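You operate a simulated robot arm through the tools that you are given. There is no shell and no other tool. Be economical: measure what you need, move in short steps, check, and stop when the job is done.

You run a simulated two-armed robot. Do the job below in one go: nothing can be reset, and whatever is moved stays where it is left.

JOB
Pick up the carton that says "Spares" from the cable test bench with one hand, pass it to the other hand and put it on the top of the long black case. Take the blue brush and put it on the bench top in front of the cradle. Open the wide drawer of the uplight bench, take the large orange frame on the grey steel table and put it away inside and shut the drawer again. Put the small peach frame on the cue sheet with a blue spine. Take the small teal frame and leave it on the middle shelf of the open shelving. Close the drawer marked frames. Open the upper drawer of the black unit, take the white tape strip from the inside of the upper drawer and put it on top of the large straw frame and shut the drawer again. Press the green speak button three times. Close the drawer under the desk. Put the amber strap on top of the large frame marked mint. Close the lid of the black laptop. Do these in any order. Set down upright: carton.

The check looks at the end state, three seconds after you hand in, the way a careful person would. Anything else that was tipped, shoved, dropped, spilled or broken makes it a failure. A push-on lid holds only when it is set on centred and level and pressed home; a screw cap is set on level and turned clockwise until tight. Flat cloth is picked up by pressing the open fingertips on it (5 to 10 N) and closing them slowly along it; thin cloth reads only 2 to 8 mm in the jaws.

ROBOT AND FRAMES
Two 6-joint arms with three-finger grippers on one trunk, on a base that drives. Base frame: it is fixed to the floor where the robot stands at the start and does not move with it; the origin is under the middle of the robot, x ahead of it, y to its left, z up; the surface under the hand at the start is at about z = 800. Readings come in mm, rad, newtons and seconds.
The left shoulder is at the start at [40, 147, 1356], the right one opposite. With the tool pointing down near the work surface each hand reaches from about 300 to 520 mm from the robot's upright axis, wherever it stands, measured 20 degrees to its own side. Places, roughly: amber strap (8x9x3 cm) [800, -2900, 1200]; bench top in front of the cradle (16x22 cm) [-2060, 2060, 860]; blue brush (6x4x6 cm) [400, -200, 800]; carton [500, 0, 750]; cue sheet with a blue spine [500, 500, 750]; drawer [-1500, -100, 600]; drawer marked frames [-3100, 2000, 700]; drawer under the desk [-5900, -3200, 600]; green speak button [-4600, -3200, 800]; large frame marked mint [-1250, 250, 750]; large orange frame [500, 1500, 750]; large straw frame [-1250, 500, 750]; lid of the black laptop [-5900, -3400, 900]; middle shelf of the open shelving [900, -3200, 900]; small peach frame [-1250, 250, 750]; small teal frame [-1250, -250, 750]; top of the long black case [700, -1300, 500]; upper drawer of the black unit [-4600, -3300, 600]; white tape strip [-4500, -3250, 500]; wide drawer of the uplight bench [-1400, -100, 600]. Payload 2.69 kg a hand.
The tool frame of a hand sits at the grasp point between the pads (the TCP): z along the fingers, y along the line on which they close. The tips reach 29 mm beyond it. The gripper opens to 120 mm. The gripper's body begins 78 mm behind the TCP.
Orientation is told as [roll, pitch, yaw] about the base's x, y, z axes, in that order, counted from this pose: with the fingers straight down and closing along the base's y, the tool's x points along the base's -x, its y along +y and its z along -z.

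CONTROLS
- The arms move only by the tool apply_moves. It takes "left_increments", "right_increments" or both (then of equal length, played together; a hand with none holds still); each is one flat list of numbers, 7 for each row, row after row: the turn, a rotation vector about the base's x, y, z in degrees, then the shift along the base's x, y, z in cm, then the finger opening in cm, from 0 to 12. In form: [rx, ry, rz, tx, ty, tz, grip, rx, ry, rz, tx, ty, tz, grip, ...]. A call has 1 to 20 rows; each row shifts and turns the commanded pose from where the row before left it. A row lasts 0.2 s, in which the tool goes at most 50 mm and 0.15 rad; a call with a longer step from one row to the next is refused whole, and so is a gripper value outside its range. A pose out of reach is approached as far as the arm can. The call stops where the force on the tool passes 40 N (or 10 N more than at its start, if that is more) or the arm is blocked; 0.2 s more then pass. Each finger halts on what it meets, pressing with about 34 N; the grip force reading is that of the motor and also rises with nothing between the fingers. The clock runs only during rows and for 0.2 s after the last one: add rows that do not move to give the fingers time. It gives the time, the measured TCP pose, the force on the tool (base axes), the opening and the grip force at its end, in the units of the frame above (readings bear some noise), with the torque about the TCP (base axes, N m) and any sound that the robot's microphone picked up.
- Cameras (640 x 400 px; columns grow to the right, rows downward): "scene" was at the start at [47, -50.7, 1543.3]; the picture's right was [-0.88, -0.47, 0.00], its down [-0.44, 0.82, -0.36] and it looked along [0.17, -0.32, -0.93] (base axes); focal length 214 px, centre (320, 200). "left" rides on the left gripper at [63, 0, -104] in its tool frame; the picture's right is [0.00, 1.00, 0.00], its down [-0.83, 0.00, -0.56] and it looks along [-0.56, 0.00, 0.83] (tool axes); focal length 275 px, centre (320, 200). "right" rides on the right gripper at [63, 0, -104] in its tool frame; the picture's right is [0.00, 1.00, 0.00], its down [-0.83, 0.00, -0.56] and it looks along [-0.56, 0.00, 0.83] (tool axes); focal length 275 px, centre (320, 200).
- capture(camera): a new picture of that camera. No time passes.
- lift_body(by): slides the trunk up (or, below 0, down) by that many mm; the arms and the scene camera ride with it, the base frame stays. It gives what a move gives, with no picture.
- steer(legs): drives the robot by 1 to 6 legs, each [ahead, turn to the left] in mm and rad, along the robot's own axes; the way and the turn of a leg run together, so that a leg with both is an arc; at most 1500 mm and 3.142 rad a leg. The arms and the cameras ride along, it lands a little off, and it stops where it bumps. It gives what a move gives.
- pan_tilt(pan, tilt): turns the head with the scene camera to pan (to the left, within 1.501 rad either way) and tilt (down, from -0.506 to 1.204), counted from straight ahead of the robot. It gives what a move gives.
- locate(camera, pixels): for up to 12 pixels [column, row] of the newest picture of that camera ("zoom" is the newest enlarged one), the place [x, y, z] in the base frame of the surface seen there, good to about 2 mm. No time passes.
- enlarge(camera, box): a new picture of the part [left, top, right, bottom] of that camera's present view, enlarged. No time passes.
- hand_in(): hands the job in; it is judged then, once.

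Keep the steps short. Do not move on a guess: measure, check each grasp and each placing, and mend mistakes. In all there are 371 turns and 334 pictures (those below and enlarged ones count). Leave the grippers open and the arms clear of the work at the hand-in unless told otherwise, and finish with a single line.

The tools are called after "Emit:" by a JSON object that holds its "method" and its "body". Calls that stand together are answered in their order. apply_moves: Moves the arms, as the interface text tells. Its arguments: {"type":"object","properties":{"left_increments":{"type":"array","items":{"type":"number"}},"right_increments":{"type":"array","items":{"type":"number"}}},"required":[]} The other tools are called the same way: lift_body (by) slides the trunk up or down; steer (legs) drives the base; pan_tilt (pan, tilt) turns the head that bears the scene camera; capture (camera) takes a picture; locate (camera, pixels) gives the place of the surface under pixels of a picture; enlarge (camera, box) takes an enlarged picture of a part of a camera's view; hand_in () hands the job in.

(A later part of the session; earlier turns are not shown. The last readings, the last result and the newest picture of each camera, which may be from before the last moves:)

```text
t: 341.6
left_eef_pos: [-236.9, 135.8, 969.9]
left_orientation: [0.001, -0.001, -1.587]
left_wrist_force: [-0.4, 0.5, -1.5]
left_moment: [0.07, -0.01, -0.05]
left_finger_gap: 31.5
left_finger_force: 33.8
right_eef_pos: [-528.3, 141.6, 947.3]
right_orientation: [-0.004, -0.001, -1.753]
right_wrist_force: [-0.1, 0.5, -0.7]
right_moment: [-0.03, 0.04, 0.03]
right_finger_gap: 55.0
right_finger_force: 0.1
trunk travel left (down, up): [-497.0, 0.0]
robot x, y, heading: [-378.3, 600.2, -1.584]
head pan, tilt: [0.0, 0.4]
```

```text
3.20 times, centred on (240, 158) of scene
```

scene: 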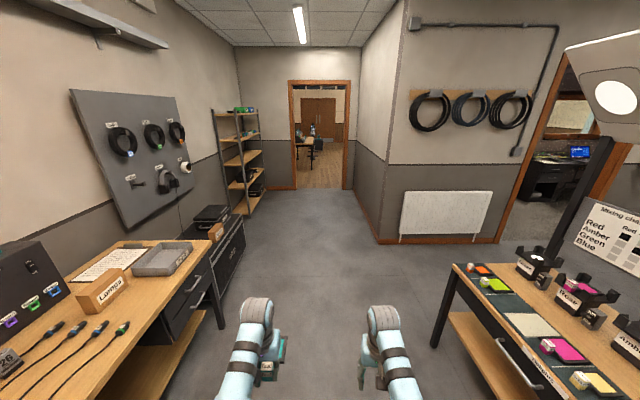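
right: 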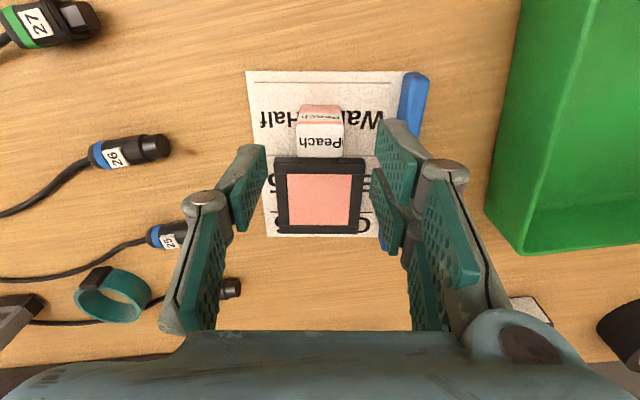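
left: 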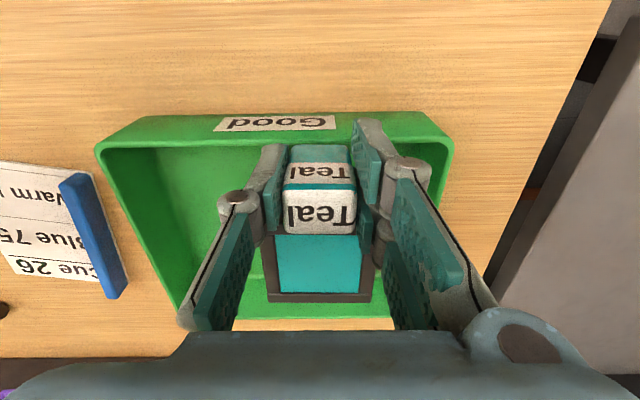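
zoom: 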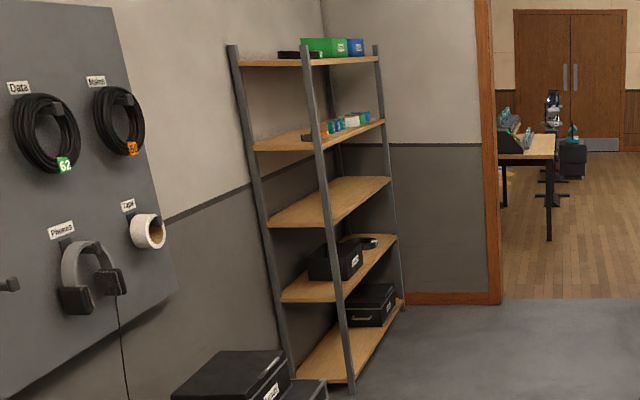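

Corridor is clear. Drive along −y to the shelving and face it.

Emit:
{"method": "steer", "body": {"legs": [[1450, 0.01], [1450, 0], [700, 0], [0, 1.571]]}}

Emit:
{"method": "pan_tilt", "body": {"pan": 0, "tilt": 0.2}}

Emit:
{"method": "capture", "body": {"camera": "scene"}}

```text
t: 362.9
left_eef_pos: [27.4, -2854.8, 970.6]
left_orientation: [0.0, -0.001, 0.001]
left_wrist_force: [0.0, 0.1, -0.2]
left_moment: [-0.03, 0.08, 0.01]
left_finger_gap: 31.5
left_finger_force: 33.2
right_eef_pos: [26.8, -3145.4, 947.0]
right_orientation: [-0.003, 0.0, -0.166]
right_wrist_force: [0.5, -0.5, -0.4]
right_moment: [-0.05, -0.02, 0.0]
right_finger_gap: 54.9
right_finger_force: 0.1
trunk travel left (down, up): [-497.0, 0.0]
robot x, y, heading: [-435.6, -2999.8, 0.006]
head pan, tilt: [0.0, 0.4]
```

```text
t: 363.6
left_eef_pos: [27.0, -2854.2, 971.0]
left_orientation: [0.0, -0.001, -0.001]
left_wrist_force: [-0.3, 1.1, -0.9]
left_moment: [0.03, 0.05, -0.03]
left_finger_gap: 31.2
left_finger_force: 34.7
right_eef_pos: [25.7, -3144.5, 948.3]
right_orientation: [-0.003, -0.001, -0.167]
right_wrist_force: [0.7, 0.6, -0.6]
right_moment: [-0.02, -0.03, 0.03]
right_finger_gap: 55.0
right_finger_force: 0.1
trunk travel left (down, up): [-497.0, 0.0]
robot x, y, heading: [-436.5, -2997.8, 0.005]
head pan, tilt: [0.0, 0.201]
```

```text
203 pictures are left
```

scene: 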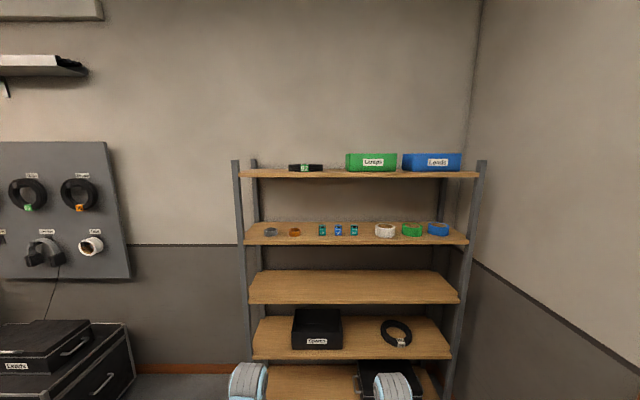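

Emit:
{"method": "enlarge", "body": {"camera": "scene", "box": [230, 210, 480, 320]}}

Emit:
{"method": "locate", "body": {"camera": "scene", "pixels": [[295, 232], [300, 243], [270, 233], [300, 226], [260, 303], [440, 303], [300, 272], [350, 290], [252, 245], [300, 174], [460, 243]]}}

```text
2.56 times, centred on (355, 265) of scene
```

zoom: 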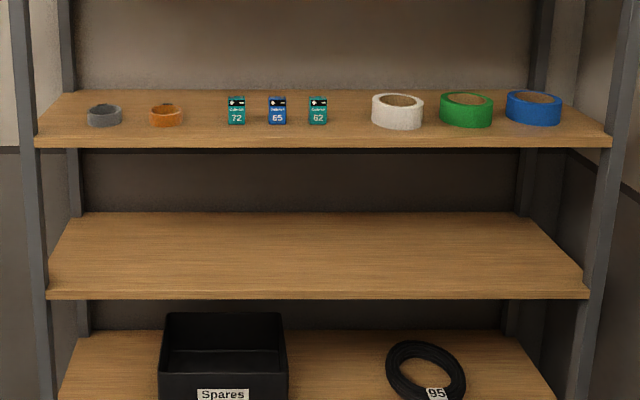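

```text
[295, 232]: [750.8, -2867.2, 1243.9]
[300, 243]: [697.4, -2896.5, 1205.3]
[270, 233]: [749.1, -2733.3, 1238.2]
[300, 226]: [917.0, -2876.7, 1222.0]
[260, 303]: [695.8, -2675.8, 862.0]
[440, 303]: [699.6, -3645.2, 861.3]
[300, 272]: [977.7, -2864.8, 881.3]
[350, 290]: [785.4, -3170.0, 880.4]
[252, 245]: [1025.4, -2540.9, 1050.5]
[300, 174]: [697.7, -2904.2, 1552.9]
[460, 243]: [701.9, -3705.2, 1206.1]
```

Shelf geometry: front x≈698, middle shelf z 881, the one above z 1222 (underside ≈1185). Check how high my left wrist rises above the TCP.

Emit:
{"method": "pan_tilt", "body": {"pan": 0, "tilt": 0.7}}

Emit:
{"method": "capture", "body": {"camera": "scene"}}

Emit:
{"method": "locate", "body": {"camera": "scene", "pixels": [[245, 220], [250, 205], [250, 235], [265, 225], [240, 260]]}}

```text
t: 364.6
left_eef_pos: [27.2, -2854.7, 971.6]
left_orientation: [-0.001, -0.001, 0.0]
left_wrist_force: [0.8, -0.5, -2.0]
left_moment: [0.0, 0.08, 0.02]
left_finger_gap: 31.6
left_finger_force: 33.8
right_eef_pos: [25.7, -3144.8, 947.4]
right_orientation: [-0.003, -0.001, -0.167]
right_wrist_force: [0.9, -0.1, -0.3]
right_moment: [-0.02, -0.01, -0.03]
right_finger_gap: 55.2
right_finger_force: 0.1
trunk travel left (down, up): [-497.0, 0.0]
robot x, y, heading: [-433.5, -2997.3, 0.006]
head pan, tilt: [0.0, 0.7]
```

```text
201 pictures are left
```

scene: 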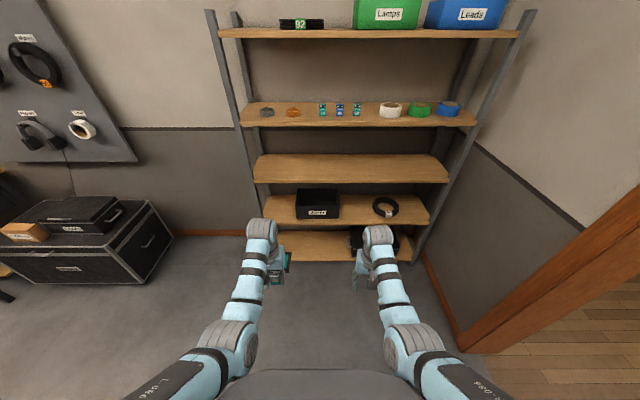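

```text
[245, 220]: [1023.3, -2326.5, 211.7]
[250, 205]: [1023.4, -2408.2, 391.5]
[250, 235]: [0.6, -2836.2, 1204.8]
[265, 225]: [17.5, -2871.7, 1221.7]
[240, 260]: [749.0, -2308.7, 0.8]
```

Emit:
{"method": "enlarge", "body": {"camera": "scene", "box": [230, 90, 350, 200]}}

Emit:
{"method": "locate", "body": {"camera": "zoom", "pixels": [[300, 190], [300, 180], [300, 200], [300, 207], [300, 213], [300, 170], [215, 98], [215, 120], [330, 110], [300, 400]]}}

```text
3.64 times, centred on (290, 145) of scene
```

zoom: 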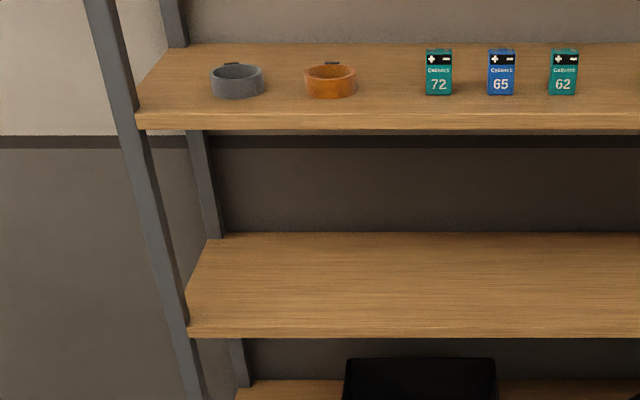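

```text
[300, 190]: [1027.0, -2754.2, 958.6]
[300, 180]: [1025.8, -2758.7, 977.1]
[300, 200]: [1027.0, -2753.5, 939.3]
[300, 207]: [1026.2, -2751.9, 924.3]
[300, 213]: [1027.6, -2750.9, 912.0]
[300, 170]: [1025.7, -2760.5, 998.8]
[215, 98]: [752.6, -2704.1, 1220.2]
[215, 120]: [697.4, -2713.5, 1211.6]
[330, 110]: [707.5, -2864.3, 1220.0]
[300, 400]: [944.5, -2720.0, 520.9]
```

Underside of the upper shelf is ≈1198; wrist top will be ≈1172 – enough. Retract the right hand, lower to 929, and drive in.

Emit:
{"method": "apply_moves", "body": {"right_increments": [0, 0, 0, 0, 0, -3, 5, 0, 0, 0, -2, 0, -3, 5, 0, 0, 0, -2, 0, -3, 5, 0, 0, 0, -2, 0, -1, 5, 0, 0, 0, -2, 0, 0, 5, 0, 0, 0, -2, 0, 0, 5, 0, 0, 0, 0, 0, 0, 5]}}

Emit:
{"method": "lift_body", "body": {"by": -42}}

Emit:
{"method": "steer", "body": {"legs": [[600, 0]]}}

Emit:
{"method": "capture", "body": {"camera": "left"}}

Emit:
{"method": "capture", "body": {"camera": "scene"}}

```text
t: 366.1
left_eef_pos: [27.1, -2853.5, 971.0]
left_orientation: [0.001, 0.0, 0.001]
left_wrist_force: [0.2, 0.3, -0.8]
left_moment: [-0.02, 0.05, -0.03]
left_finger_gap: 31.6
left_finger_force: 33.9
right_eef_pos: [-74.7, -3144.1, 846.7]
right_orientation: [-0.003, -0.001, -0.165]
right_wrist_force: [-0.2, -0.2, -0.8]
right_moment: [0.01, 0.02, -0.02]
right_finger_gap: 49.9
right_finger_force: 0.0
trunk travel left (down, up): [-497.0, 0.0]
robot x, y, heading: [-434.0, -2996.0, 0.007]
head pan, tilt: [0.0, 0.7]
```

```text
t: 367.0
left_eef_pos: [27.3, -2854.4, 928.9]
left_orientation: [0.001, 0.001, 0.001]
left_wrist_force: [-0.9, 0.6, -1.5]
left_moment: [-0.04, 0.08, 0.01]
left_finger_gap: 31.4
left_finger_force: 34.4
right_eef_pos: [-74.6, -3145.1, 807.2]
right_orientation: [-0.004, 0.0, -0.165]
right_wrist_force: [-0.1, -0.3, 0.4]
right_moment: [0.02, 0.02, -0.01]
right_finger_gap: 50.0
right_finger_force: 0.0
trunk travel left (down, up): [-455.0, 42.0]
robot x, y, heading: [-431.0, -3000.4, 0.0]
head pan, tilt: [0.0, 0.7]
```

```text
t: 370.4
left_eef_pos: [619.1, -2851.1, 930.2]
left_orientation: [0.0, -0.003, 0.001]
left_wrist_force: [-0.8, -0.4, -0.1]
left_moment: [0.03, 0.02, 0.0]
left_finger_gap: 31.4
left_finger_force: 33.6
right_eef_pos: [519.4, -3142.0, 806.7]
right_orientation: [-0.002, -0.001, -0.165]
right_wrist_force: [-0.3, -1.4, 0.0]
right_moment: [-0.01, 0.02, 0.02]
right_finger_gap: 49.9
right_finger_force: 0.1
trunk travel left (down, up): [-455.0, 42.0]
robot x, y, heading: [154.8, -2996.3, 0.005]
head pan, tilt: [0.0, 0.7]
```

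```text
199 pictures are left
```

left: 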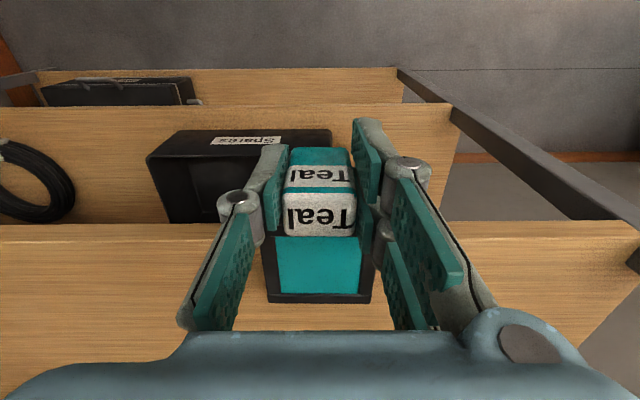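

```text
198 pictures are left
```

scene: 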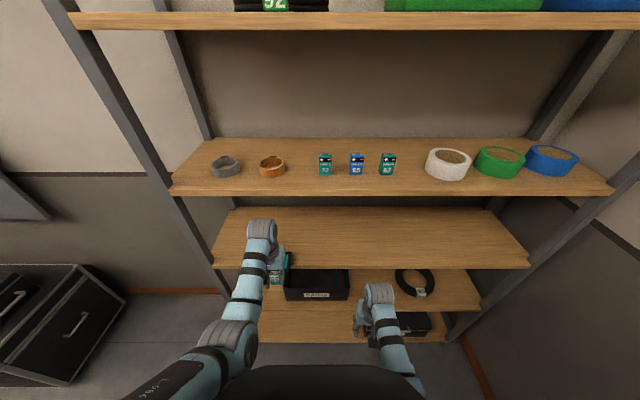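

Emit:
{"method": "steer", "body": {"legs": [[60, 0]]}}

Emit:
{"method": "steer", "body": {"legs": [[38, 0]]}}

Emit:
{"method": "capture", "body": {"camera": "scene"}}

Emit:
{"method": "capture", "body": {"camera": "left"}}

```text
t: 371.3
left_eef_pos: [670.3, -2849.9, 934.4]
left_orientation: [-0.001, -0.011, 0.0]
left_wrist_force: [-2.4, -0.4, -1.2]
left_moment: [0.01, -0.02, 0.0]
left_finger_gap: 31.2
left_finger_force: 33.7
right_eef_pos: [570.4, -3140.6, 809.2]
right_orientation: [0.0, -0.01, -0.166]
right_wrist_force: [-1.3, -0.3, 0.5]
right_moment: [-0.04, -0.09, -0.01]
right_finger_gap: 50.0
right_finger_force: 0.0
trunk travel left (down, up): [-455.0, 42.0]
robot x, y, heading: [216.3, -2998.5, 0.007]
head pan, tilt: [0.0, 0.7]
```

```text
t: 372.2
left_eef_pos: [710.8, -2850.6, 934.3]
left_orientation: [0.0, -0.009, 0.002]
left_wrist_force: [0.2, 0.4, -0.1]
left_moment: [0.02, -0.01, -0.05]
left_finger_gap: 31.3
left_finger_force: 33.9
right_eef_pos: [610.2, -3140.3, 810.5]
right_orientation: [-0.002, -0.007, -0.167]
right_wrist_force: [-1.4, -0.5, 0.1]
right_moment: [0.0, -0.09, -0.02]
right_finger_gap: 50.3
right_finger_force: 0.1
trunk travel left (down, up): [-455.0, 42.0]
robot x, y, heading: [251.4, -2998.3, 0.013]
head pan, tilt: [0.0, 0.7]
```

```text
197 pictures are left
```

scene: 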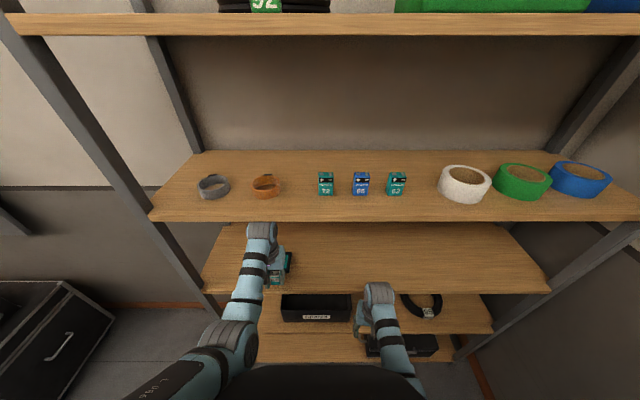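

```text
196 pictures are left
```

left: 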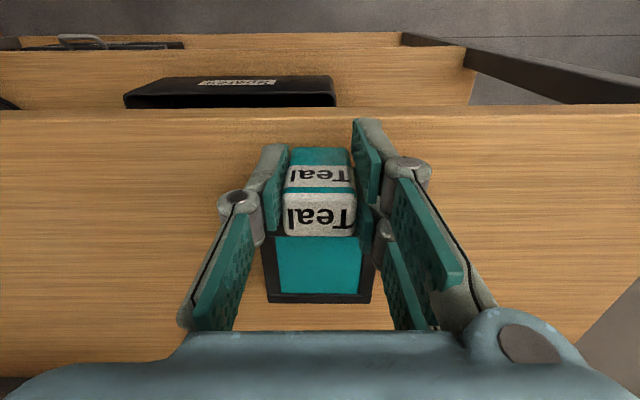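

Lower onto the shelf.

Emit:
{"method": "lift_body", "body": {"by": -9}}

Emit:
{"method": "lift_body", "body": {"by": -4}}

```text
t: 372.8
left_eef_pos: [715.3, -2850.1, 921.9]
left_orientation: [-0.001, -0.003, -0.001]
left_wrist_force: [0.1, -0.6, -1.1]
left_moment: [0.01, 0.02, 0.0]
left_finger_gap: 31.4
left_finger_force: 34.3
right_eef_pos: [613.8, -3141.0, 797.6]
right_orientation: [-0.003, -0.002, -0.165]
right_wrist_force: [0.2, -0.1, 0.9]
right_moment: [0.02, -0.08, 0.03]
right_finger_gap: 50.2
right_finger_force: 0.1
trunk travel left (down, up): [-446.0, 51.0]
robot x, y, heading: [256.5, -2995.0, 0.008]
head pan, tilt: [0.0, 0.7]
```

```text
t: 373.3
left_eef_pos: [716.0, -2849.7, 917.1]
left_orientation: [-0.001, -0.001, 0.0]
left_wrist_force: [0.0, -0.9, 1.3]
left_moment: [-0.05, -0.23, 0.0]
left_finger_gap: 31.5
left_finger_force: 34.2
right_eef_pos: [616.2, -3141.2, 793.9]
right_orientation: [0.0, 0.001, -0.165]
right_wrist_force: [0.3, 0.8, 0.2]
right_moment: [-0.01, 0.01, -0.02]
right_finger_gap: 50.2
right_finger_force: 0.2
trunk travel left (down, up): [-442.0, 55.0]
robot x, y, heading: [259.7, -2997.3, 0.0]
head pan, tilt: [0.0, 0.7]
```

Emit:
{"method": "lift_body", "body": {"by": -1}}

Emit:
{"method": "apply_moves", "body": {"left_increments": [0, 0, 0, 0, 0, 0, 4, 0, 0, 0, 0, 0, 0, 5, 0, 0, 0, 0, 0, 0, 6, 0, 0, 0, 0, 0, 0, 6]}}

Emit:
{"method": "steer", "body": {"legs": [[-150, 0]]}}

Emit:
{"method": "capture", "body": {"camera": "left"}}

Emit:
{"method": "capture", "body": {"camera": "scene"}}

```text
t: 373.8
left_eef_pos: [716.8, -2850.1, 916.2]
left_orientation: [0.0, -0.003, 0.0]
left_wrist_force: [1.2, -0.4, 9.9]
left_moment: [0.05, -0.23, 0.02]
left_finger_gap: 31.2
left_finger_force: 34.2
right_eef_pos: [615.0, -3140.5, 792.4]
right_orientation: [-0.002, -0.001, -0.166]
right_wrist_force: [-0.2, 0.5, 0.7]
right_moment: [0.0, 0.02, 0.01]
right_finger_gap: 50.1
right_finger_force: 0.1
trunk travel left (down, up): [-441.0, 56.0]
robot x, y, heading: [252.9, -2997.3, 0.003]
head pan, tilt: [0.0, 0.7]
```

```text
t: 374.8
left_eef_pos: [716.8, -2850.4, 916.2]
left_orientation: [0.0, 0.0, 0.001]
left_wrist_force: [0.4, -0.7, -0.4]
left_moment: [0.04, -0.03, -0.03]
left_finger_gap: 60.0
left_finger_force: 0.1
right_eef_pos: [615.1, -3140.9, 793.0]
right_orientation: [-0.001, 0.002, -0.165]
right_wrist_force: [-0.2, 0.1, 0.4]
right_moment: [0.0, 0.02, 0.02]
right_finger_gap: 49.9
right_finger_force: 0.1
trunk travel left (down, up): [-441.0, 56.0]
robot x, y, heading: [255.5, -2996.2, 0.002]
head pan, tilt: [0.0, 0.7]
```

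```text
t: 376.2
left_eef_pos: [569.8, -2851.5, 913.5]
left_orientation: [0.0, 0.005, -0.001]
left_wrist_force: [0.4, 0.1, -0.5]
left_moment: [-0.01, 0.03, 0.0]
left_finger_gap: 59.7
left_finger_force: 0.1
right_eef_pos: [468.8, -3141.1, 792.1]
right_orientation: [-0.002, 0.002, -0.165]
right_wrist_force: [1.2, 0.2, -0.4]
right_moment: [-0.02, -0.01, 0.03]
right_finger_gap: 50.1
right_finger_force: 0.0
trunk travel left (down, up): [-441.0, 56.0]
robot x, y, heading: [105.8, -2997.8, 0.004]
head pan, tilt: [0.0, 0.7]
```

```text
195 pictures are left
```

left: 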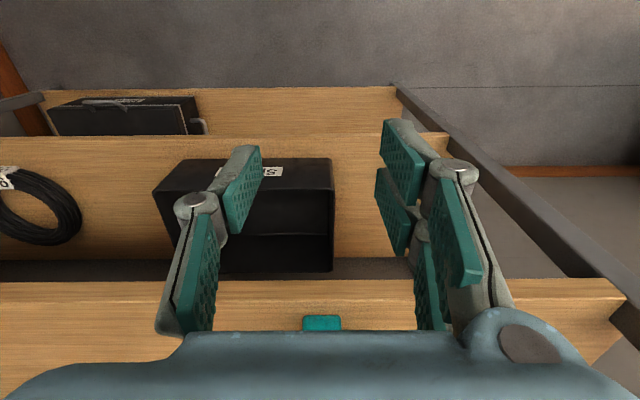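

```text
194 pictures are left
```

scene: 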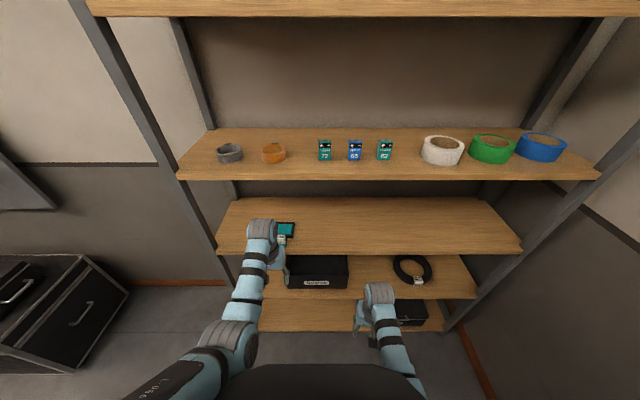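

Teal sits on the middle shelf. Now the amber strap.

Emit:
{"method": "lift_body", "body": {"by": 56}}

Emit:
{"method": "pan_tilt", "body": {"pan": 0.2, "tilt": 0.4}}

Emit:
{"method": "enlarge", "body": {"camera": "scene", "box": [260, 160, 420, 260]}}

Emit:
{"method": "capture", "body": {"camera": "scene"}}

```text
t: 377.2
left_eef_pos: [567.2, -2851.2, 972.7]
left_orientation: [-0.001, 0.001, 0.0]
left_wrist_force: [0.2, 0.6, 1.0]
left_moment: [0.02, 0.01, -0.02]
left_finger_gap: 59.9
left_finger_force: 0.0
right_eef_pos: [466.2, -3142.1, 849.0]
right_orientation: [-0.003, 0.001, -0.165]
right_wrist_force: [-0.5, 0.5, -1.2]
right_moment: [0.04, 0.01, -0.02]
right_finger_gap: 50.1
right_finger_force: 0.2
trunk travel left (down, up): [-497.0, 0.0]
robot x, y, heading: [105.1, -2998.1, 0.005]
head pan, tilt: [0.0, 0.7]
```

```text
t: 378.0
left_eef_pos: [567.0, -2851.8, 970.5]
left_orientation: [0.0, 0.0, -0.002]
left_wrist_force: [-0.8, -0.1, 0.4]
left_moment: [0.01, -0.03, -0.02]
left_finger_gap: 59.9
left_finger_force: 0.1
right_eef_pos: [466.3, -3142.1, 847.7]
right_orientation: [-0.002, -0.001, -0.167]
right_wrist_force: [0.5, -0.6, -0.2]
right_moment: [0.0, 0.04, -0.02]
right_finger_gap: 50.1
right_finger_force: 0.2
trunk travel left (down, up): [-497.0, 0.0]
robot x, y, heading: [103.2, -3001.1, 0.004]
head pan, tilt: [0.201, 0.4]
```

```text
4.00 times, centred on (340, 210) of scene
```

zoom: 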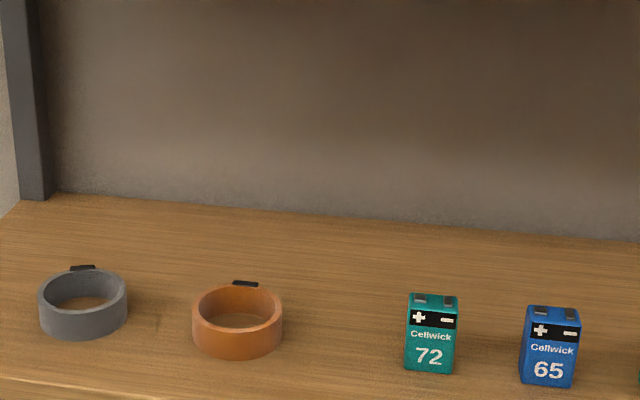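

```text
192 pictures are left
```

scene: 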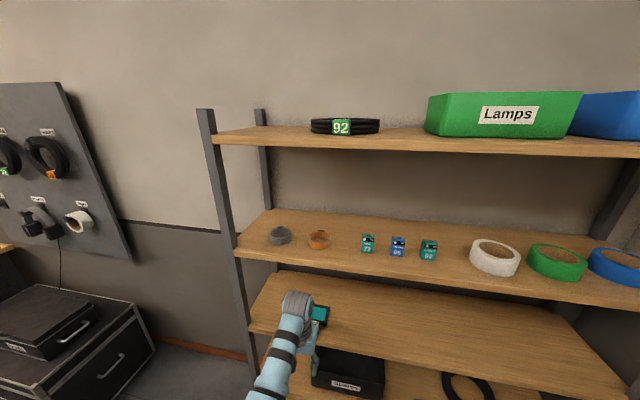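

Emit:
{"method": "locate", "body": {"camera": "zoom", "pixels": [[240, 355], [196, 310], [280, 315], [238, 335], [238, 285], [245, 283], [197, 340], [278, 340], [238, 318], [215, 320], [127, 300], [408, 360]]}}

```text
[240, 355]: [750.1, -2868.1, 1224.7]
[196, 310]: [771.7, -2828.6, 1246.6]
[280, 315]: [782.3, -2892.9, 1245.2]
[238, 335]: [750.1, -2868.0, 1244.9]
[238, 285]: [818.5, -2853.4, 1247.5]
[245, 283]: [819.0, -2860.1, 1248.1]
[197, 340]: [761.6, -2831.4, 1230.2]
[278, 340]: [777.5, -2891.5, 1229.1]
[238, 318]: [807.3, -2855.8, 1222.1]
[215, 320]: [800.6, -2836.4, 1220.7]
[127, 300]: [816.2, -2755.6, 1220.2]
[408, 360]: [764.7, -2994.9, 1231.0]
```

The amber ring: centre (785, −2861), ⌀68, z 1220–1250. I'll grip it across with the left hand tilted ~40° forward. Tilt and raise in free space first.

Emit:
{"method": "apply_moves", "body": {"left_increments": [0, -8, 0, 0.5, 0, 1, 8, 0, -8, 0, 0.5, 0, 2, 10, 0, -8, 0, 0.5, 0, 3, 12, 0, -8, 0, 0.5, 0, 3, 12, 0, -8, 0, 0.5, 0, 3, 12, 0, 0, 0, 0.5, 0, 3, 12, 0, 0, 0, 0.5, 0, 3, 12, 0, 0, 0, 0.5, 0, 3, 12, 0, 0, 0, 0.5, 0, 3, 12, 0, 0, 0, 0, 0, 0, 12]}}

Emit:
{"method": "capture", "body": {"camera": "scene"}}

```text
t: 380.2
left_eef_pos: [610.8, -2852.9, 1210.4]
left_orientation: [-0.003, -0.699, 0.001]
left_wrist_force: [0.3, 0.7, -0.5]
left_moment: [-0.01, 0.01, 0.0]
left_finger_gap: 120.0
left_finger_force: 0.1
right_eef_pos: [465.3, -3141.8, 847.3]
right_orientation: [-0.004, -0.001, -0.165]
right_wrist_force: [0.6, -0.7, -0.4]
right_moment: [-0.03, 0.02, 0.02]
right_finger_gap: 50.3
right_finger_force: 0.1
trunk travel left (down, up): [-497.0, 0.0]
robot x, y, heading: [109.6, -2996.0, 0.009]
head pan, tilt: [0.201, 0.4]
```

```text
191 pictures are left
```

scene: 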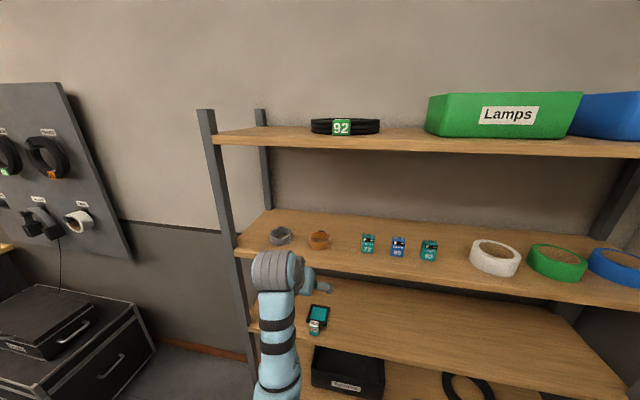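

Emit:
{"method": "apply_moves", "body": {"left_increments": [0, 0, 0, 0, -0.4, 3, 10, 0, 0, 0, 0, -0.4, 3, 9.5, 0, 0, 0, 0, 0, 3, 9.5, 0, 0, 0, 0, 0, 0, 9.5]}}

Emit:
{"method": "capture", "body": {"camera": "left"}}

```text
t: 381.2
left_eef_pos: [643.6, -2883.0, 1266.3]
left_orientation: [0.0, -0.702, -0.002]
left_wrist_force: [0.1, 0.7, -0.4]
left_moment: [-0.03, 0.0, 0.01]
left_finger_gap: 95.1
left_finger_force: 0.0
left hand out of reach, approached as far as the arm can: row 1, 2, 3
right_eef_pos: [465.2, -3142.8, 847.8]
right_orientation: [-0.004, 0.002, -0.167]
right_wrist_force: [-0.4, 0.4, 0.6]
right_moment: [-0.02, -0.02, 0.04]
right_finger_gap: 50.0
right_finger_force: 0.0
trunk travel left (down, up): [-497.0, 0.0]
robot x, y, heading: [104.1, -2998.8, 0.004]
head pan, tilt: [0.201, 0.4]
```

```text
190 pictures are left
```

left: 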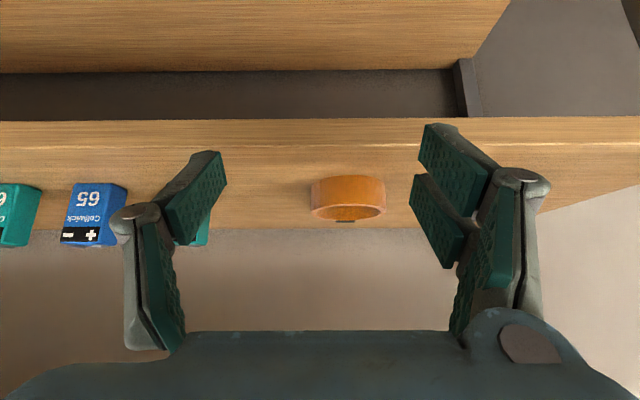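

Emit:
{"method": "apply_moves", "body": {"left_increments": [0, 0, 0, 0, 2.2, -1, 9.5, 0, 0, 0, 0, 0, -0.6, 9.5, 0, 0, 0, 0, 0, 0, 9.5]}}

Emit:
{"method": "steer", "body": {"legs": [[80, 0]]}}

Emit:
{"method": "capture", "body": {"camera": "left"}}

```text
t: 382.0
left_eef_pos: [646.6, -2862.2, 1249.1]
left_orientation: [0.003, -0.697, -0.001]
left_wrist_force: [-0.7, 0.8, -0.8]
left_moment: [0.01, 0.04, 0.02]
left_finger_gap: 95.3
left_finger_force: 0.1
left hand out of reach, approached as far as the arm can: row 1
right_eef_pos: [465.4, -3142.6, 846.9]
right_orientation: [-0.001, 0.0, -0.165]
right_wrist_force: [-0.2, 0.3, -0.7]
right_moment: [0.03, 0.01, -0.02]
right_finger_gap: 49.7
right_finger_force: 0.0
trunk travel left (down, up): [-497.0, 0.0]
robot x, y, heading: [104.8, -2995.5, 0.007]
head pan, tilt: [0.201, 0.4]
```

```text
t: 383.0
left_eef_pos: [716.9, -2862.2, 1252.8]
left_orientation: [-0.001, -0.703, -0.001]
left_wrist_force: [-1.1, -0.6, 0.7]
left_moment: [0.03, -0.04, 0.01]
left_finger_gap: 96.8
left_finger_force: 0.3
right_eef_pos: [540.6, -3141.8, 849.6]
right_orientation: [-0.001, -0.006, -0.165]
right_wrist_force: [-0.3, -0.4, 0.4]
right_moment: [0.02, -0.1, -0.01]
right_finger_gap: 50.1
right_finger_force: 0.0
trunk travel left (down, up): [-497.0, 0.0]
robot x, y, heading: [184.6, -2993.9, 0.0]
head pan, tilt: [0.201, 0.4]
```

```text
189 pictures are left
```

left: 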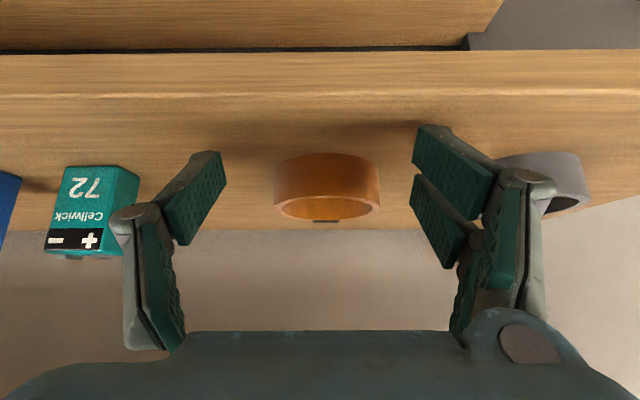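

Emit:
{"method": "steer", "body": {"legs": [[56, 0]]}}

Emit:
{"method": "apply_moves", "body": {"left_increments": [0, 0, 0, 0, 0, 0, 9.5]}}

Emit:
{"method": "capture", "body": {"camera": "left"}}

```text
t: 384.0
left_eef_pos: [773.7, -2861.8, 1250.3]
left_orientation: [-0.001, -0.7, 0.0]
left_wrist_force: [-0.7, -0.8, 0.1]
left_moment: [0.0, -0.05, -0.01]
left_finger_gap: 95.9
left_finger_force: 0.7
right_eef_pos: [596.6, -3141.5, 848.8]
right_orientation: [-0.001, -0.003, -0.167]
right_wrist_force: [-1.1, -0.4, 0.3]
right_moment: [0.01, -0.05, -0.05]
right_finger_gap: 50.0
right_finger_force: 0.0
trunk travel left (down, up): [-497.0, 0.0]
robot x, y, heading: [240.5, -2991.8, 0.005]
head pan, tilt: [0.201, 0.4]
```

```text
t: 384.4
left_eef_pos: [782.1, -2861.4, 1247.3]
left_orientation: [0.001, -0.698, -0.003]
left_wrist_force: [4.6, 0.3, 6.7]
left_moment: [0.39, -0.07, -0.25]
left_finger_gap: 97.7
left_finger_force: 1.7
right_eef_pos: [600.6, -3142.0, 847.5]
right_orientation: [-0.002, 0.0, -0.168]
right_wrist_force: [0.2, 0.9, -1.5]
right_moment: [-0.02, 0.01, 0.01]
right_finger_gap: 50.1
right_finger_force: 0.1
trunk travel left (down, up): [-497.0, 0.0]
robot x, y, heading: [242.3, -2998.9, 0.006]
head pan, tilt: [0.201, 0.4]
```

```text
188 pictures are left
```

left: 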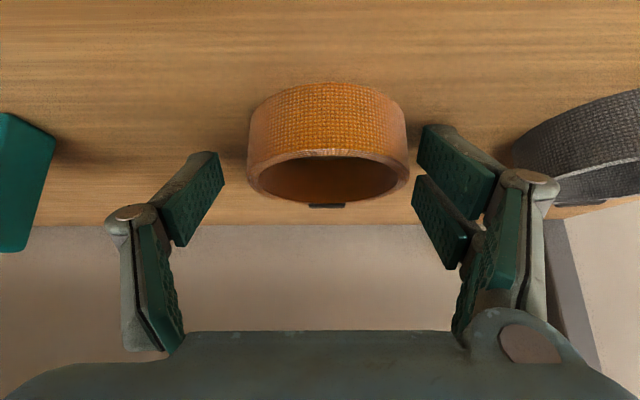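

Light touch on the shelf (7 N); raise 6 mm, then close slowly.

Emit:
{"method": "apply_moves", "body": {"left_increments": [0, 0, 0, 0, 0, 0.6, 9.5, 0, 0, 0, 0, 0, 0, 9.5]}}

Emit:
{"method": "locate", "body": {"camera": "left", "pixels": [[325, 100], [250, 140], [407, 140], [325, 157], [325, 203]]}}

```text
t: 385.0
left_eef_pos: [781.5, -2861.8, 1252.7]
left_orientation: [0.0, -0.696, 0.0]
left_wrist_force: [-0.5, -0.6, 0.3]
left_moment: [-0.01, -0.01, 0.0]
left_finger_gap: 95.1
left_finger_force: 0.0
right_eef_pos: [600.7, -3139.9, 847.7]
right_orientation: [-0.001, 0.002, -0.168]
right_wrist_force: [0.2, 0.0, 0.2]
right_moment: [-0.03, -0.02, 0.01]
right_finger_gap: 50.2
right_finger_force: 0.1
trunk travel left (down, up): [-497.0, 0.0]
robot x, y, heading: [246.7, -2993.9, 0.002]
head pan, tilt: [0.201, 0.4]
```

```text
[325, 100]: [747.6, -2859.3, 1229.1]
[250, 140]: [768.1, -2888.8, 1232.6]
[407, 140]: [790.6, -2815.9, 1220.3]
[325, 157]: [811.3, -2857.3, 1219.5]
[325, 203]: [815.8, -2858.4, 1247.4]
```

Emit:
{"method": "apply_moves", "body": {"left_increments": [0, 0, 0, -0.8, 0.2, 0, 9.5, 0, 0, 0, 0, 0, 0, 9, 0, 0, 0, 0, 0, 0, 8, 0, 0, 0, 0, 0, 0, 7.2, 0, 0, 0, 0, 0, 0, 6.7, 0, 0, 0, 0, 0, 0, 6.3, 0, 0, 0, 0, 0, 0, 6.3]}}

Emit:
{"method": "capture", "body": {"camera": "left"}}

```text
t: 386.6
left_eef_pos: [776.8, -2860.9, 1253.0]
left_orientation: [0.001, -0.709, 0.001]
left_wrist_force: [-1.0, 4.6, 10.4]
left_moment: [0.07, -0.23, 0.12]
left_finger_gap: 78.0
left_finger_force: 11.1
left hand out of reach, approached as far as the arm can: row 1
right_eef_pos: [599.8, -3140.9, 848.5]
right_orientation: [-0.001, 0.0, -0.165]
right_wrist_force: [-0.4, 0.2, 0.5]
right_moment: [-0.02, 0.0, -0.04]
right_finger_gap: 50.0
right_finger_force: 0.1
trunk travel left (down, up): [-497.0, 0.0]
robot x, y, heading: [243.3, -2995.2, 0.007]
head pan, tilt: [0.201, 0.4]
stopped in row 7 (left hand): the force on the tool passed its limit at 41 N (the readings are from after the stop); the commanded pose is now the measured one
```

```text
187 pictures are left
```

left: 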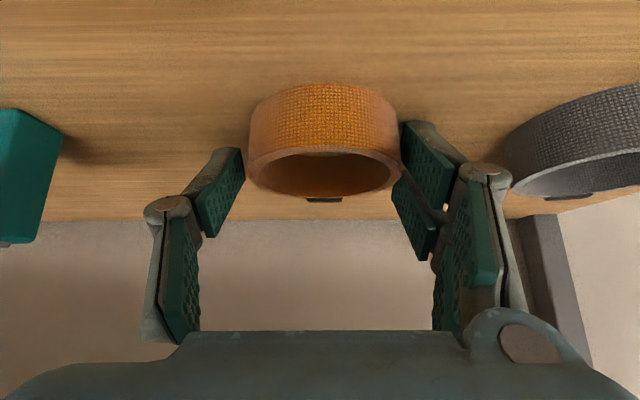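

Only the right finger touches; shift +4 mm in y and continue gently.

Emit:
{"method": "apply_moves", "body": {"left_increments": [0, 0, 0, 0, 0, 0.3, 8.2, 0, 0.5, 0, 0, 0.4, 0, 8.2, 0, 0, 0, 0, 0, 0, 8.2]}}

Emit:
{"method": "capture", "body": {"camera": "left"}}

```text
t: 387.4
left_eef_pos: [780.2, -2860.0, 1252.1]
left_orientation: [0.003, -0.697, -0.001]
left_wrist_force: [-0.8, 0.8, 1.3]
left_moment: [0.08, -0.01, 0.0]
left_finger_gap: 82.5
left_finger_force: 0.5
left hand out of reach, approached as far as the arm can: row 2
right_eef_pos: [601.6, -3142.7, 846.9]
right_orientation: [0.0, 0.003, -0.167]
right_wrist_force: [0.6, 0.2, -0.4]
right_moment: [0.02, 0.01, 0.02]
right_finger_gap: 49.8
right_finger_force: 0.0
trunk travel left (down, up): [-497.0, 0.0]
robot x, y, heading: [239.0, -2995.7, 0.002]
head pan, tilt: [0.201, 0.4]
```

```text
186 pictures are left
```

left: 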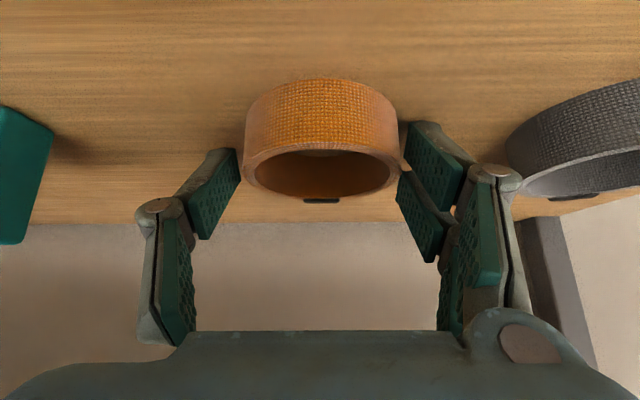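

Now it is centred. Close in small steps.

Emit:
{"method": "apply_moves", "body": {"left_increments": [0, 0, 0, 0, 0, 0, 7.8, 0, 0, 0, 0, 0, 0, 7.5, 0, 0, 0, 0, 0, 0, 7.2, 0, 0, 0, 0, 0, 0, 7.0, 0, 0, 0, 0, 0, 0, 6.8]}}

Emit:
{"method": "capture", "body": {"camera": "left"}}

```text
t: 388.6
left_eef_pos: [780.6, -2858.3, 1253.4]
left_orientation: [0.004, -0.7, 0.0]
left_wrist_force: [2.4, 6.4, 11.6]
left_moment: [0.66, -0.01, -0.07]
left_finger_gap: 76.6
left_finger_force: 34.0
right_eef_pos: [601.2, -3140.4, 847.7]
right_orientation: [-0.003, 0.001, -0.166]
right_wrist_force: [0.1, 0.9, 0.3]
right_moment: [0.01, 0.0, 0.01]
right_finger_gap: 49.9
right_finger_force: 0.0
trunk travel left (down, up): [-497.0, 0.0]
robot x, y, heading: [238.2, -2995.3, 0.004]
head pan, tilt: [0.201, 0.4]
```

```text
185 pictures are left
```

left: 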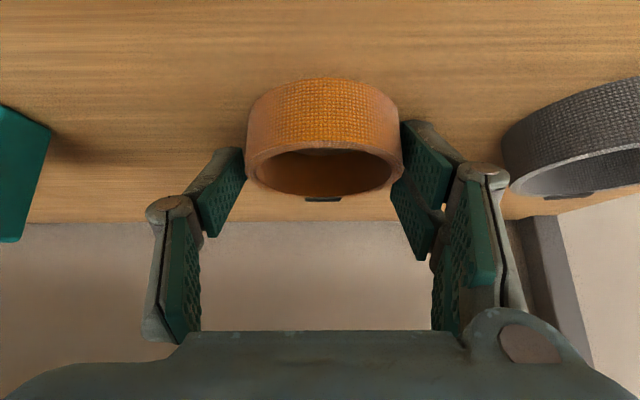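

Both pads bear (34 N, 77 mm). Lift 25 mm with a slight forward tilt to stay in reach.

Emit:
{"method": "apply_moves", "body": {"left_increments": [0, -4, 0, 0.5, 0, 0.8, 6.3, 0, -4, 0, 0.5, 0, 1, 6.3, 0, -4, 0, 0.5, 0, 1, 6.3, 0, 0, 0, 0, 0, 0, 6.3]}}

Emit:
{"method": "capture", "body": {"camera": "left"}}

Emit:
{"method": "capture", "body": {"camera": "scene"}}

```text
t: 389.6
left_eef_pos: [796.9, -2859.2, 1279.5]
left_orientation: [0.002, -0.905, -0.001]
left_wrist_force: [-0.2, 0.2, -1.2]
left_moment: [-0.02, -0.03, 0.03]
left_finger_gap: 76.5
left_finger_force: 34.1
right_eef_pos: [601.0, -3139.9, 846.8]
right_orientation: [0.0, 0.001, -0.169]
right_wrist_force: [0.1, 0.5, -0.4]
right_moment: [-0.03, 0.0, 0.02]
right_finger_gap: 50.0
right_finger_force: 0.0
trunk travel left (down, up): [-497.0, 0.0]
robot x, y, heading: [242.2, -2993.8, 0.005]
head pan, tilt: [0.201, 0.4]
```

```text
184 pictures are left
```

left: 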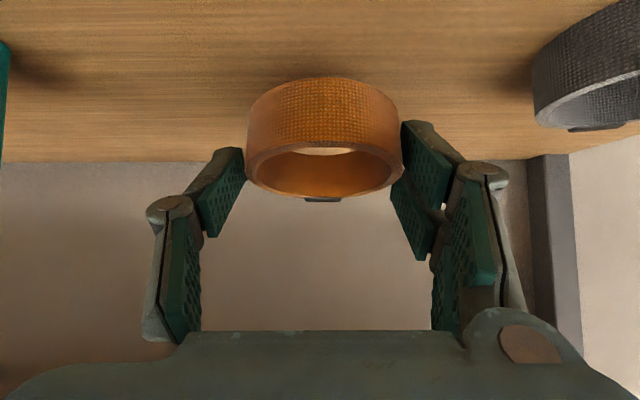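

```text
183 pictures are left
```

scene: 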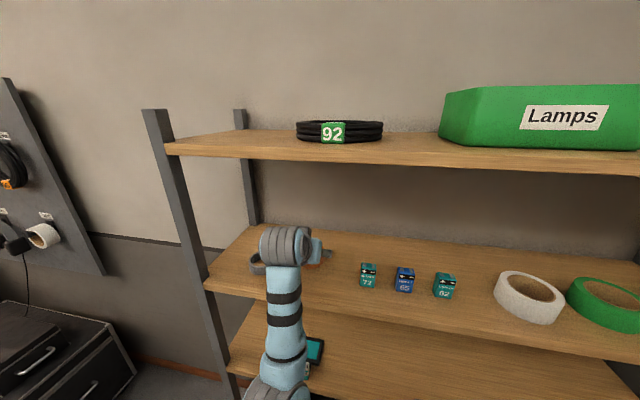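

Strap is off the shelf. Back out, then lower the hand and restore the tilt.

Emit:
{"method": "steer", "body": {"legs": [[-450, 0]]}}

Emit:
{"method": "apply_moves", "body": {"left_increments": [0, 0, 0, 0, 0, -3, 6.3, 0, 0, 0, 0, 0, -3, 6.3, 0, 4, 0, 0, 0, -3, 6.3, 0, 4, 0, 0, 0, -3, 6.3, 0, 4, 0, -0.5, 0, -3, 6.3, 0, 0, 0, -0.5, 0, -3, 6.3, 0, 0, 0, -0.5, 0, -3, 6.3, 0, 0, 0, -0.5, 0, -3, 6.3, 0, 0, 0, 0, 0, -2, 6.3, 0, 0, 0, 0, 0, 0, 6.3]}}

Emit:
{"method": "capture", "body": {"camera": "left"}}

```text
t: 392.3
left_eef_pos: [344.7, -2860.9, 1278.1]
left_orientation: [0.003, -0.903, 0.004]
left_wrist_force: [-0.1, -0.3, 0.3]
left_moment: [0.01, 0.02, -0.01]
left_finger_gap: 76.2
left_finger_force: 34.0
right_eef_pos: [149.5, -3142.8, 847.8]
right_orientation: [0.0, 0.002, -0.162]
right_wrist_force: [-1.0, -0.7, -0.2]
right_moment: [0.02, 0.02, -0.01]
right_finger_gap: 50.1
right_finger_force: 0.0
trunk travel left (down, up): [-497.0, 0.0]
robot x, y, heading: [-209.4, -3003.6, 0.016]
head pan, tilt: [0.201, 0.4]
```

```text
t: 394.7
left_eef_pos: [339.2, -2846.5, 1040.4]
left_orientation: [0.039, -0.739, -0.01]
left_wrist_force: [-0.3, -0.9, -1.0]
left_moment: [0.0, -0.01, 0.01]
left_finger_gap: 76.4
left_finger_force: 33.7
right_eef_pos: [148.4, -3143.2, 847.7]
right_orientation: [-0.002, -0.001, -0.164]
right_wrist_force: [0.2, -0.1, -0.8]
right_moment: [0.02, 0.02, 0.02]
right_finger_gap: 49.9
right_finger_force: 0.1
trunk travel left (down, up): [-497.0, 0.0]
robot x, y, heading: [-211.4, -2999.9, 0.008]
head pan, tilt: [0.201, 0.4]
stopped in row 10 (left hand): the arm was blocked; the commanded pose is now the measured one
```

```text
182 pictures are left
```

left: 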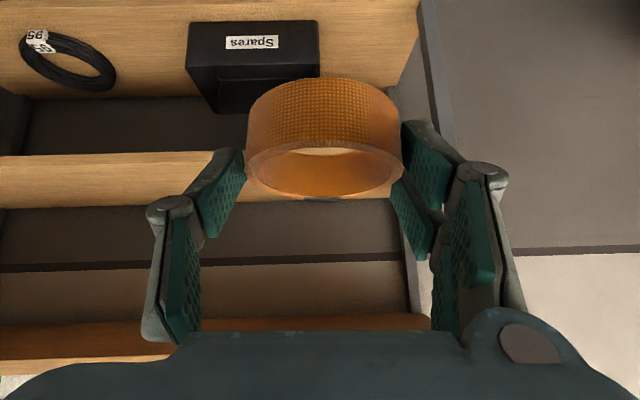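

Emit:
{"method": "apply_moves", "body": {"left_increments": [-2.2, 2, 0, 1, 0, 0.5, 6.3, 0, 0, 0, 0.5, 0, 0, 6.3, 0, 0, 0, 0, 0, 0, 6.3]}}

Emit:
{"method": "steer", "body": {"legs": [[0, 1.634], [1450, 0], [1450, 0], [441, 0], [0, 1.5]]}}

Emit:
{"method": "pan_tilt", "body": {"pan": 0, "tilt": 0.7}}

Emit:
{"method": "capture", "body": {"camera": "scene"}}

```text
t: 395.5
left_eef_pos: [353.5, -2848.2, 1045.0]
left_orientation: [-0.018, -0.704, 0.024]
left_wrist_force: [0.0, 0.1, -0.4]
left_moment: [0.0, 0.01, 0.0]
left_finger_gap: 76.4
left_finger_force: 33.7
right_eef_pos: [146.5, -3143.2, 847.5]
right_orientation: [-0.003, 0.001, -0.164]
right_wrist_force: [-0.1, -0.3, 0.1]
right_moment: [0.01, 0.02, 0.0]
right_finger_gap: 50.0
right_finger_force: 0.0
trunk travel left (down, up): [-497.0, 0.0]
robot x, y, heading: [-209.8, -3000.3, 0.008]
head pan, tilt: [0.201, 0.4]
```

```text
t: 419.3
left_eef_pos: [-1014.3, 168.2, 1044.3]
left_orientation: [-0.019, -0.7, -3.124]
left_wrist_force: [0.7, -0.2, -0.6]
left_moment: [0.02, 0.06, -0.01]
left_finger_gap: 76.5
left_finger_force: 34.0
right_eef_pos: [-806.4, 461.4, 848.2]
right_orientation: [-0.001, 0.002, 2.972]
right_wrist_force: [0.1, 0.3, -0.7]
right_moment: [-0.02, -0.02, 0.02]
right_finger_gap: 50.1
right_finger_force: 0.1
trunk travel left (down, up): [-497.0, 0.0]
robot x, y, heading: [-447.2, 316.3, -3.141]
head pan, tilt: [0.201, 0.4]
```

```text
t: 420.1
left_eef_pos: [-1013.7, 168.1, 1045.2]
left_orientation: [-0.021, -0.701, -3.122]
left_wrist_force: [-0.6, -0.1, 0.2]
left_moment: [0.01, 0.02, -0.01]
left_finger_gap: 76.8
left_finger_force: 33.9
right_eef_pos: [-806.8, 461.7, 846.4]
right_orientation: [-0.002, 0.001, 2.974]
right_wrist_force: [-0.4, -0.2, -0.3]
right_moment: [-0.01, 0.01, 0.02]
right_finger_gap: 50.2
right_finger_force: 0.1
trunk travel left (down, up): [-497.0, 0.0]
robot x, y, heading: [-450.8, 315.0, -3.14]
head pan, tilt: [0.0, 0.7]
```

```text
181 pictures are left
```

scene: 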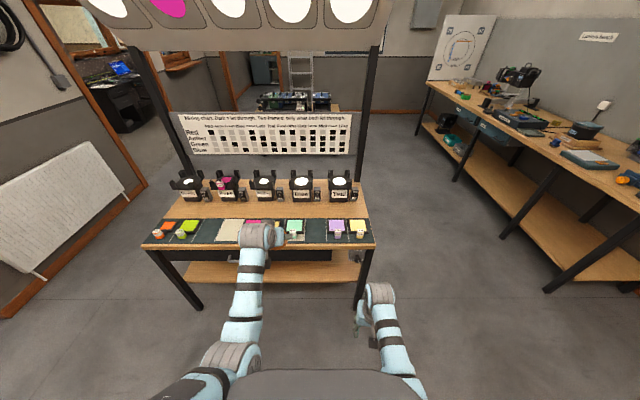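

Emit:
{"method": "enlarge", "body": {"camera": "scene", "box": [230, 205, 390, 320]}}

Emit:
{"method": "apply_moves", "body": {"right_increments": [0, 0, 0, 2, 0, 0, 5, 0, 0, 0, 2, 0, 0, 5, 0, 0, 0, 1, 0, 0, 5, 0, 0, 0, 0, 0, 0, 5]}}

```text
3.48 times, centred on (310, 262) of scene
```

zoom: 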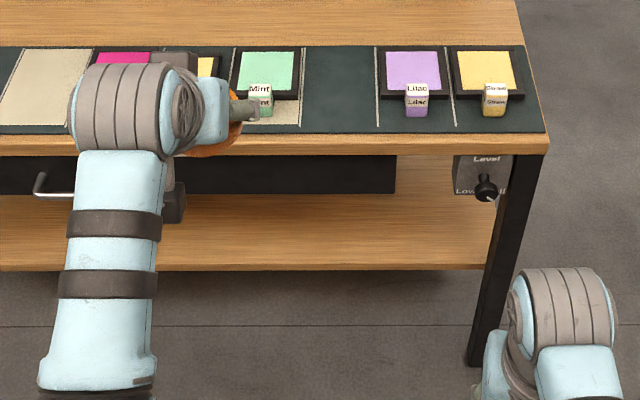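

```text
t: 421.1
left_eef_pos: [-1013.5, 169.2, 1044.3]
left_orientation: [-0.02, -0.702, -3.122]
left_wrist_force: [-1.2, 0.7, -0.8]
left_moment: [-0.02, 0.02, 0.01]
left_finger_gap: 76.6
left_finger_force: 33.8
right_eef_pos: [-775.2, 465.7, 857.3]
right_orientation: [-0.003, -0.036, 2.97]
right_wrist_force: [0.1, -0.3, -0.3]
right_moment: [0.0, 0.01, -0.01]
right_finger_gap: 50.0
right_finger_force: 0.0
trunk travel left (down, up): [-497.0, 0.0]
robot x, y, heading: [-444.8, 317.5, -3.137]
head pan, tilt: [0.0, 0.7]
```

Emit:
{"method": "locate", "body": {"camera": "zoom", "pixels": [[487, 180], [490, 197], [470, 170], [530, 150], [260, 88], [268, 70], [240, 60], [298, 90]]}}

```text
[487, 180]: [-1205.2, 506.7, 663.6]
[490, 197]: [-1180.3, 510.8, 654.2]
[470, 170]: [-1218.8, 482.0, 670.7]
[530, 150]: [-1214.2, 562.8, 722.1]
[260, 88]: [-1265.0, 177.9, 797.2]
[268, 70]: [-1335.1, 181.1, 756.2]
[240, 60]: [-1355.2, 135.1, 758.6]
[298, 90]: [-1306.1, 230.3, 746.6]
```

Emit:
{"method": "steer", "body": {"legs": [[321, 0]]}}

Emit:
{"method": "apply_moves", "body": {"left_increments": [0, 0, -1, 0, 1.4, 0, 6.3, 0, 0, 0, 0, 0, 0, 6.3]}}

Emit:
{"method": "lift_body", "body": {"by": -190}}

Emit:
{"method": "capture", "body": {"camera": "left"}}

Emit:
{"method": "capture", "body": {"camera": "scene"}}

```text
t: 423.3
left_eef_pos: [-1330.9, 168.1, 1046.0]
left_orientation: [-0.019, -0.704, -3.12]
left_wrist_force: [0.9, -0.8, -0.3]
left_moment: [-0.02, 0.0, 0.03]
left_finger_gap: 76.5
left_finger_force: 33.7
right_eef_pos: [-1094.1, 462.8, 857.2]
right_orientation: [-0.001, -0.04, 2.973]
right_wrist_force: [0.3, 0.4, 0.5]
right_moment: [0.01, 0.0, -0.03]
right_finger_gap: 49.9
right_finger_force: 0.1
trunk travel left (down, up): [-497.0, 0.0]
robot x, y, heading: [-768.9, 315.9, -3.14]
head pan, tilt: [0.0, 0.7]
```

```text
t: 423.9
left_eef_pos: [-1331.5, 182.7, 1046.3]
left_orientation: [-0.019, -0.703, -3.138]
left_wrist_force: [-0.4, 0.0, -0.5]
left_moment: [0.02, 0.01, -0.02]
left_finger_gap: 76.5
left_finger_force: 34.0
right_eef_pos: [-1096.0, 463.1, 857.7]
right_orientation: [0.001, -0.038, 2.972]
right_wrist_force: [-0.6, 0.0, -0.3]
right_moment: [-0.01, 0.01, -0.02]
right_finger_gap: 50.3
right_finger_force: 0.0
trunk travel left (down, up): [-497.0, 0.0]
robot x, y, heading: [-768.1, 314.9, -3.138]
head pan, tilt: [0.0, 0.7]
```

```text
t: 425.9
left_eef_pos: [-1331.7, 181.5, 854.5]
left_orientation: [-0.021, -0.701, -3.138]
left_wrist_force: [-0.8, -0.1, -0.3]
left_moment: [-0.03, -0.01, 0.02]
left_finger_gap: 76.5
left_finger_force: 34.1
right_eef_pos: [-1095.0, 464.4, 666.0]
right_orientation: [-0.005, -0.036, 2.972]
right_wrist_force: [0.4, 0.0, 0.1]
right_moment: [0.0, -0.01, -0.01]
right_finger_gap: 50.3
right_finger_force: 0.1
trunk travel left (down, up): [-307.0, 190.0]
robot x, y, heading: [-766.3, 315.7, -3.138]
head pan, tilt: [0.0, 0.7]
```

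```text
179 pictures are left
```

left: 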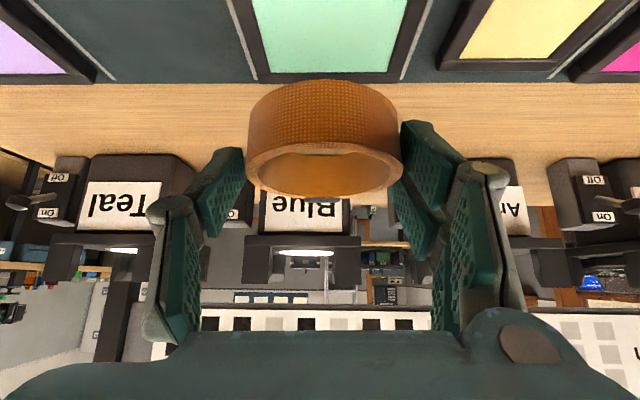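

```text
178 pictures are left
```

scene: 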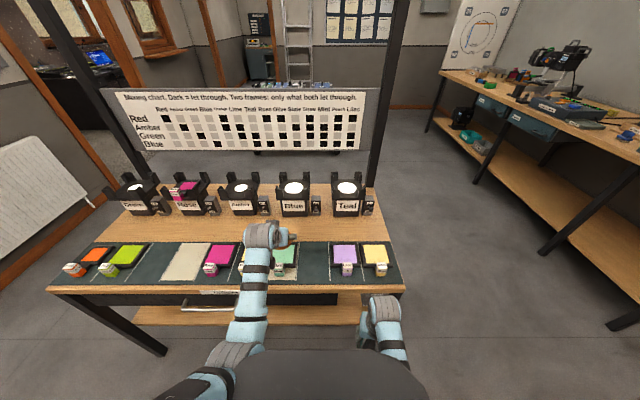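

Emit:
{"method": "locate", "body": {"camera": "left", "pixels": [[253, 72], [402, 72], [268, 60], [390, 60], [325, 70], [325, 85], [325, 150], [325, 195]]}}

```text
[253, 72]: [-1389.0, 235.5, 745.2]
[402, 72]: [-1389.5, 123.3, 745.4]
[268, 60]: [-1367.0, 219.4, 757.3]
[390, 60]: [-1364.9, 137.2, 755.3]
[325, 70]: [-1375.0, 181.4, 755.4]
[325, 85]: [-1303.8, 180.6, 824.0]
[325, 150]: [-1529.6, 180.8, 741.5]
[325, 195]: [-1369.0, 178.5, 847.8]
```

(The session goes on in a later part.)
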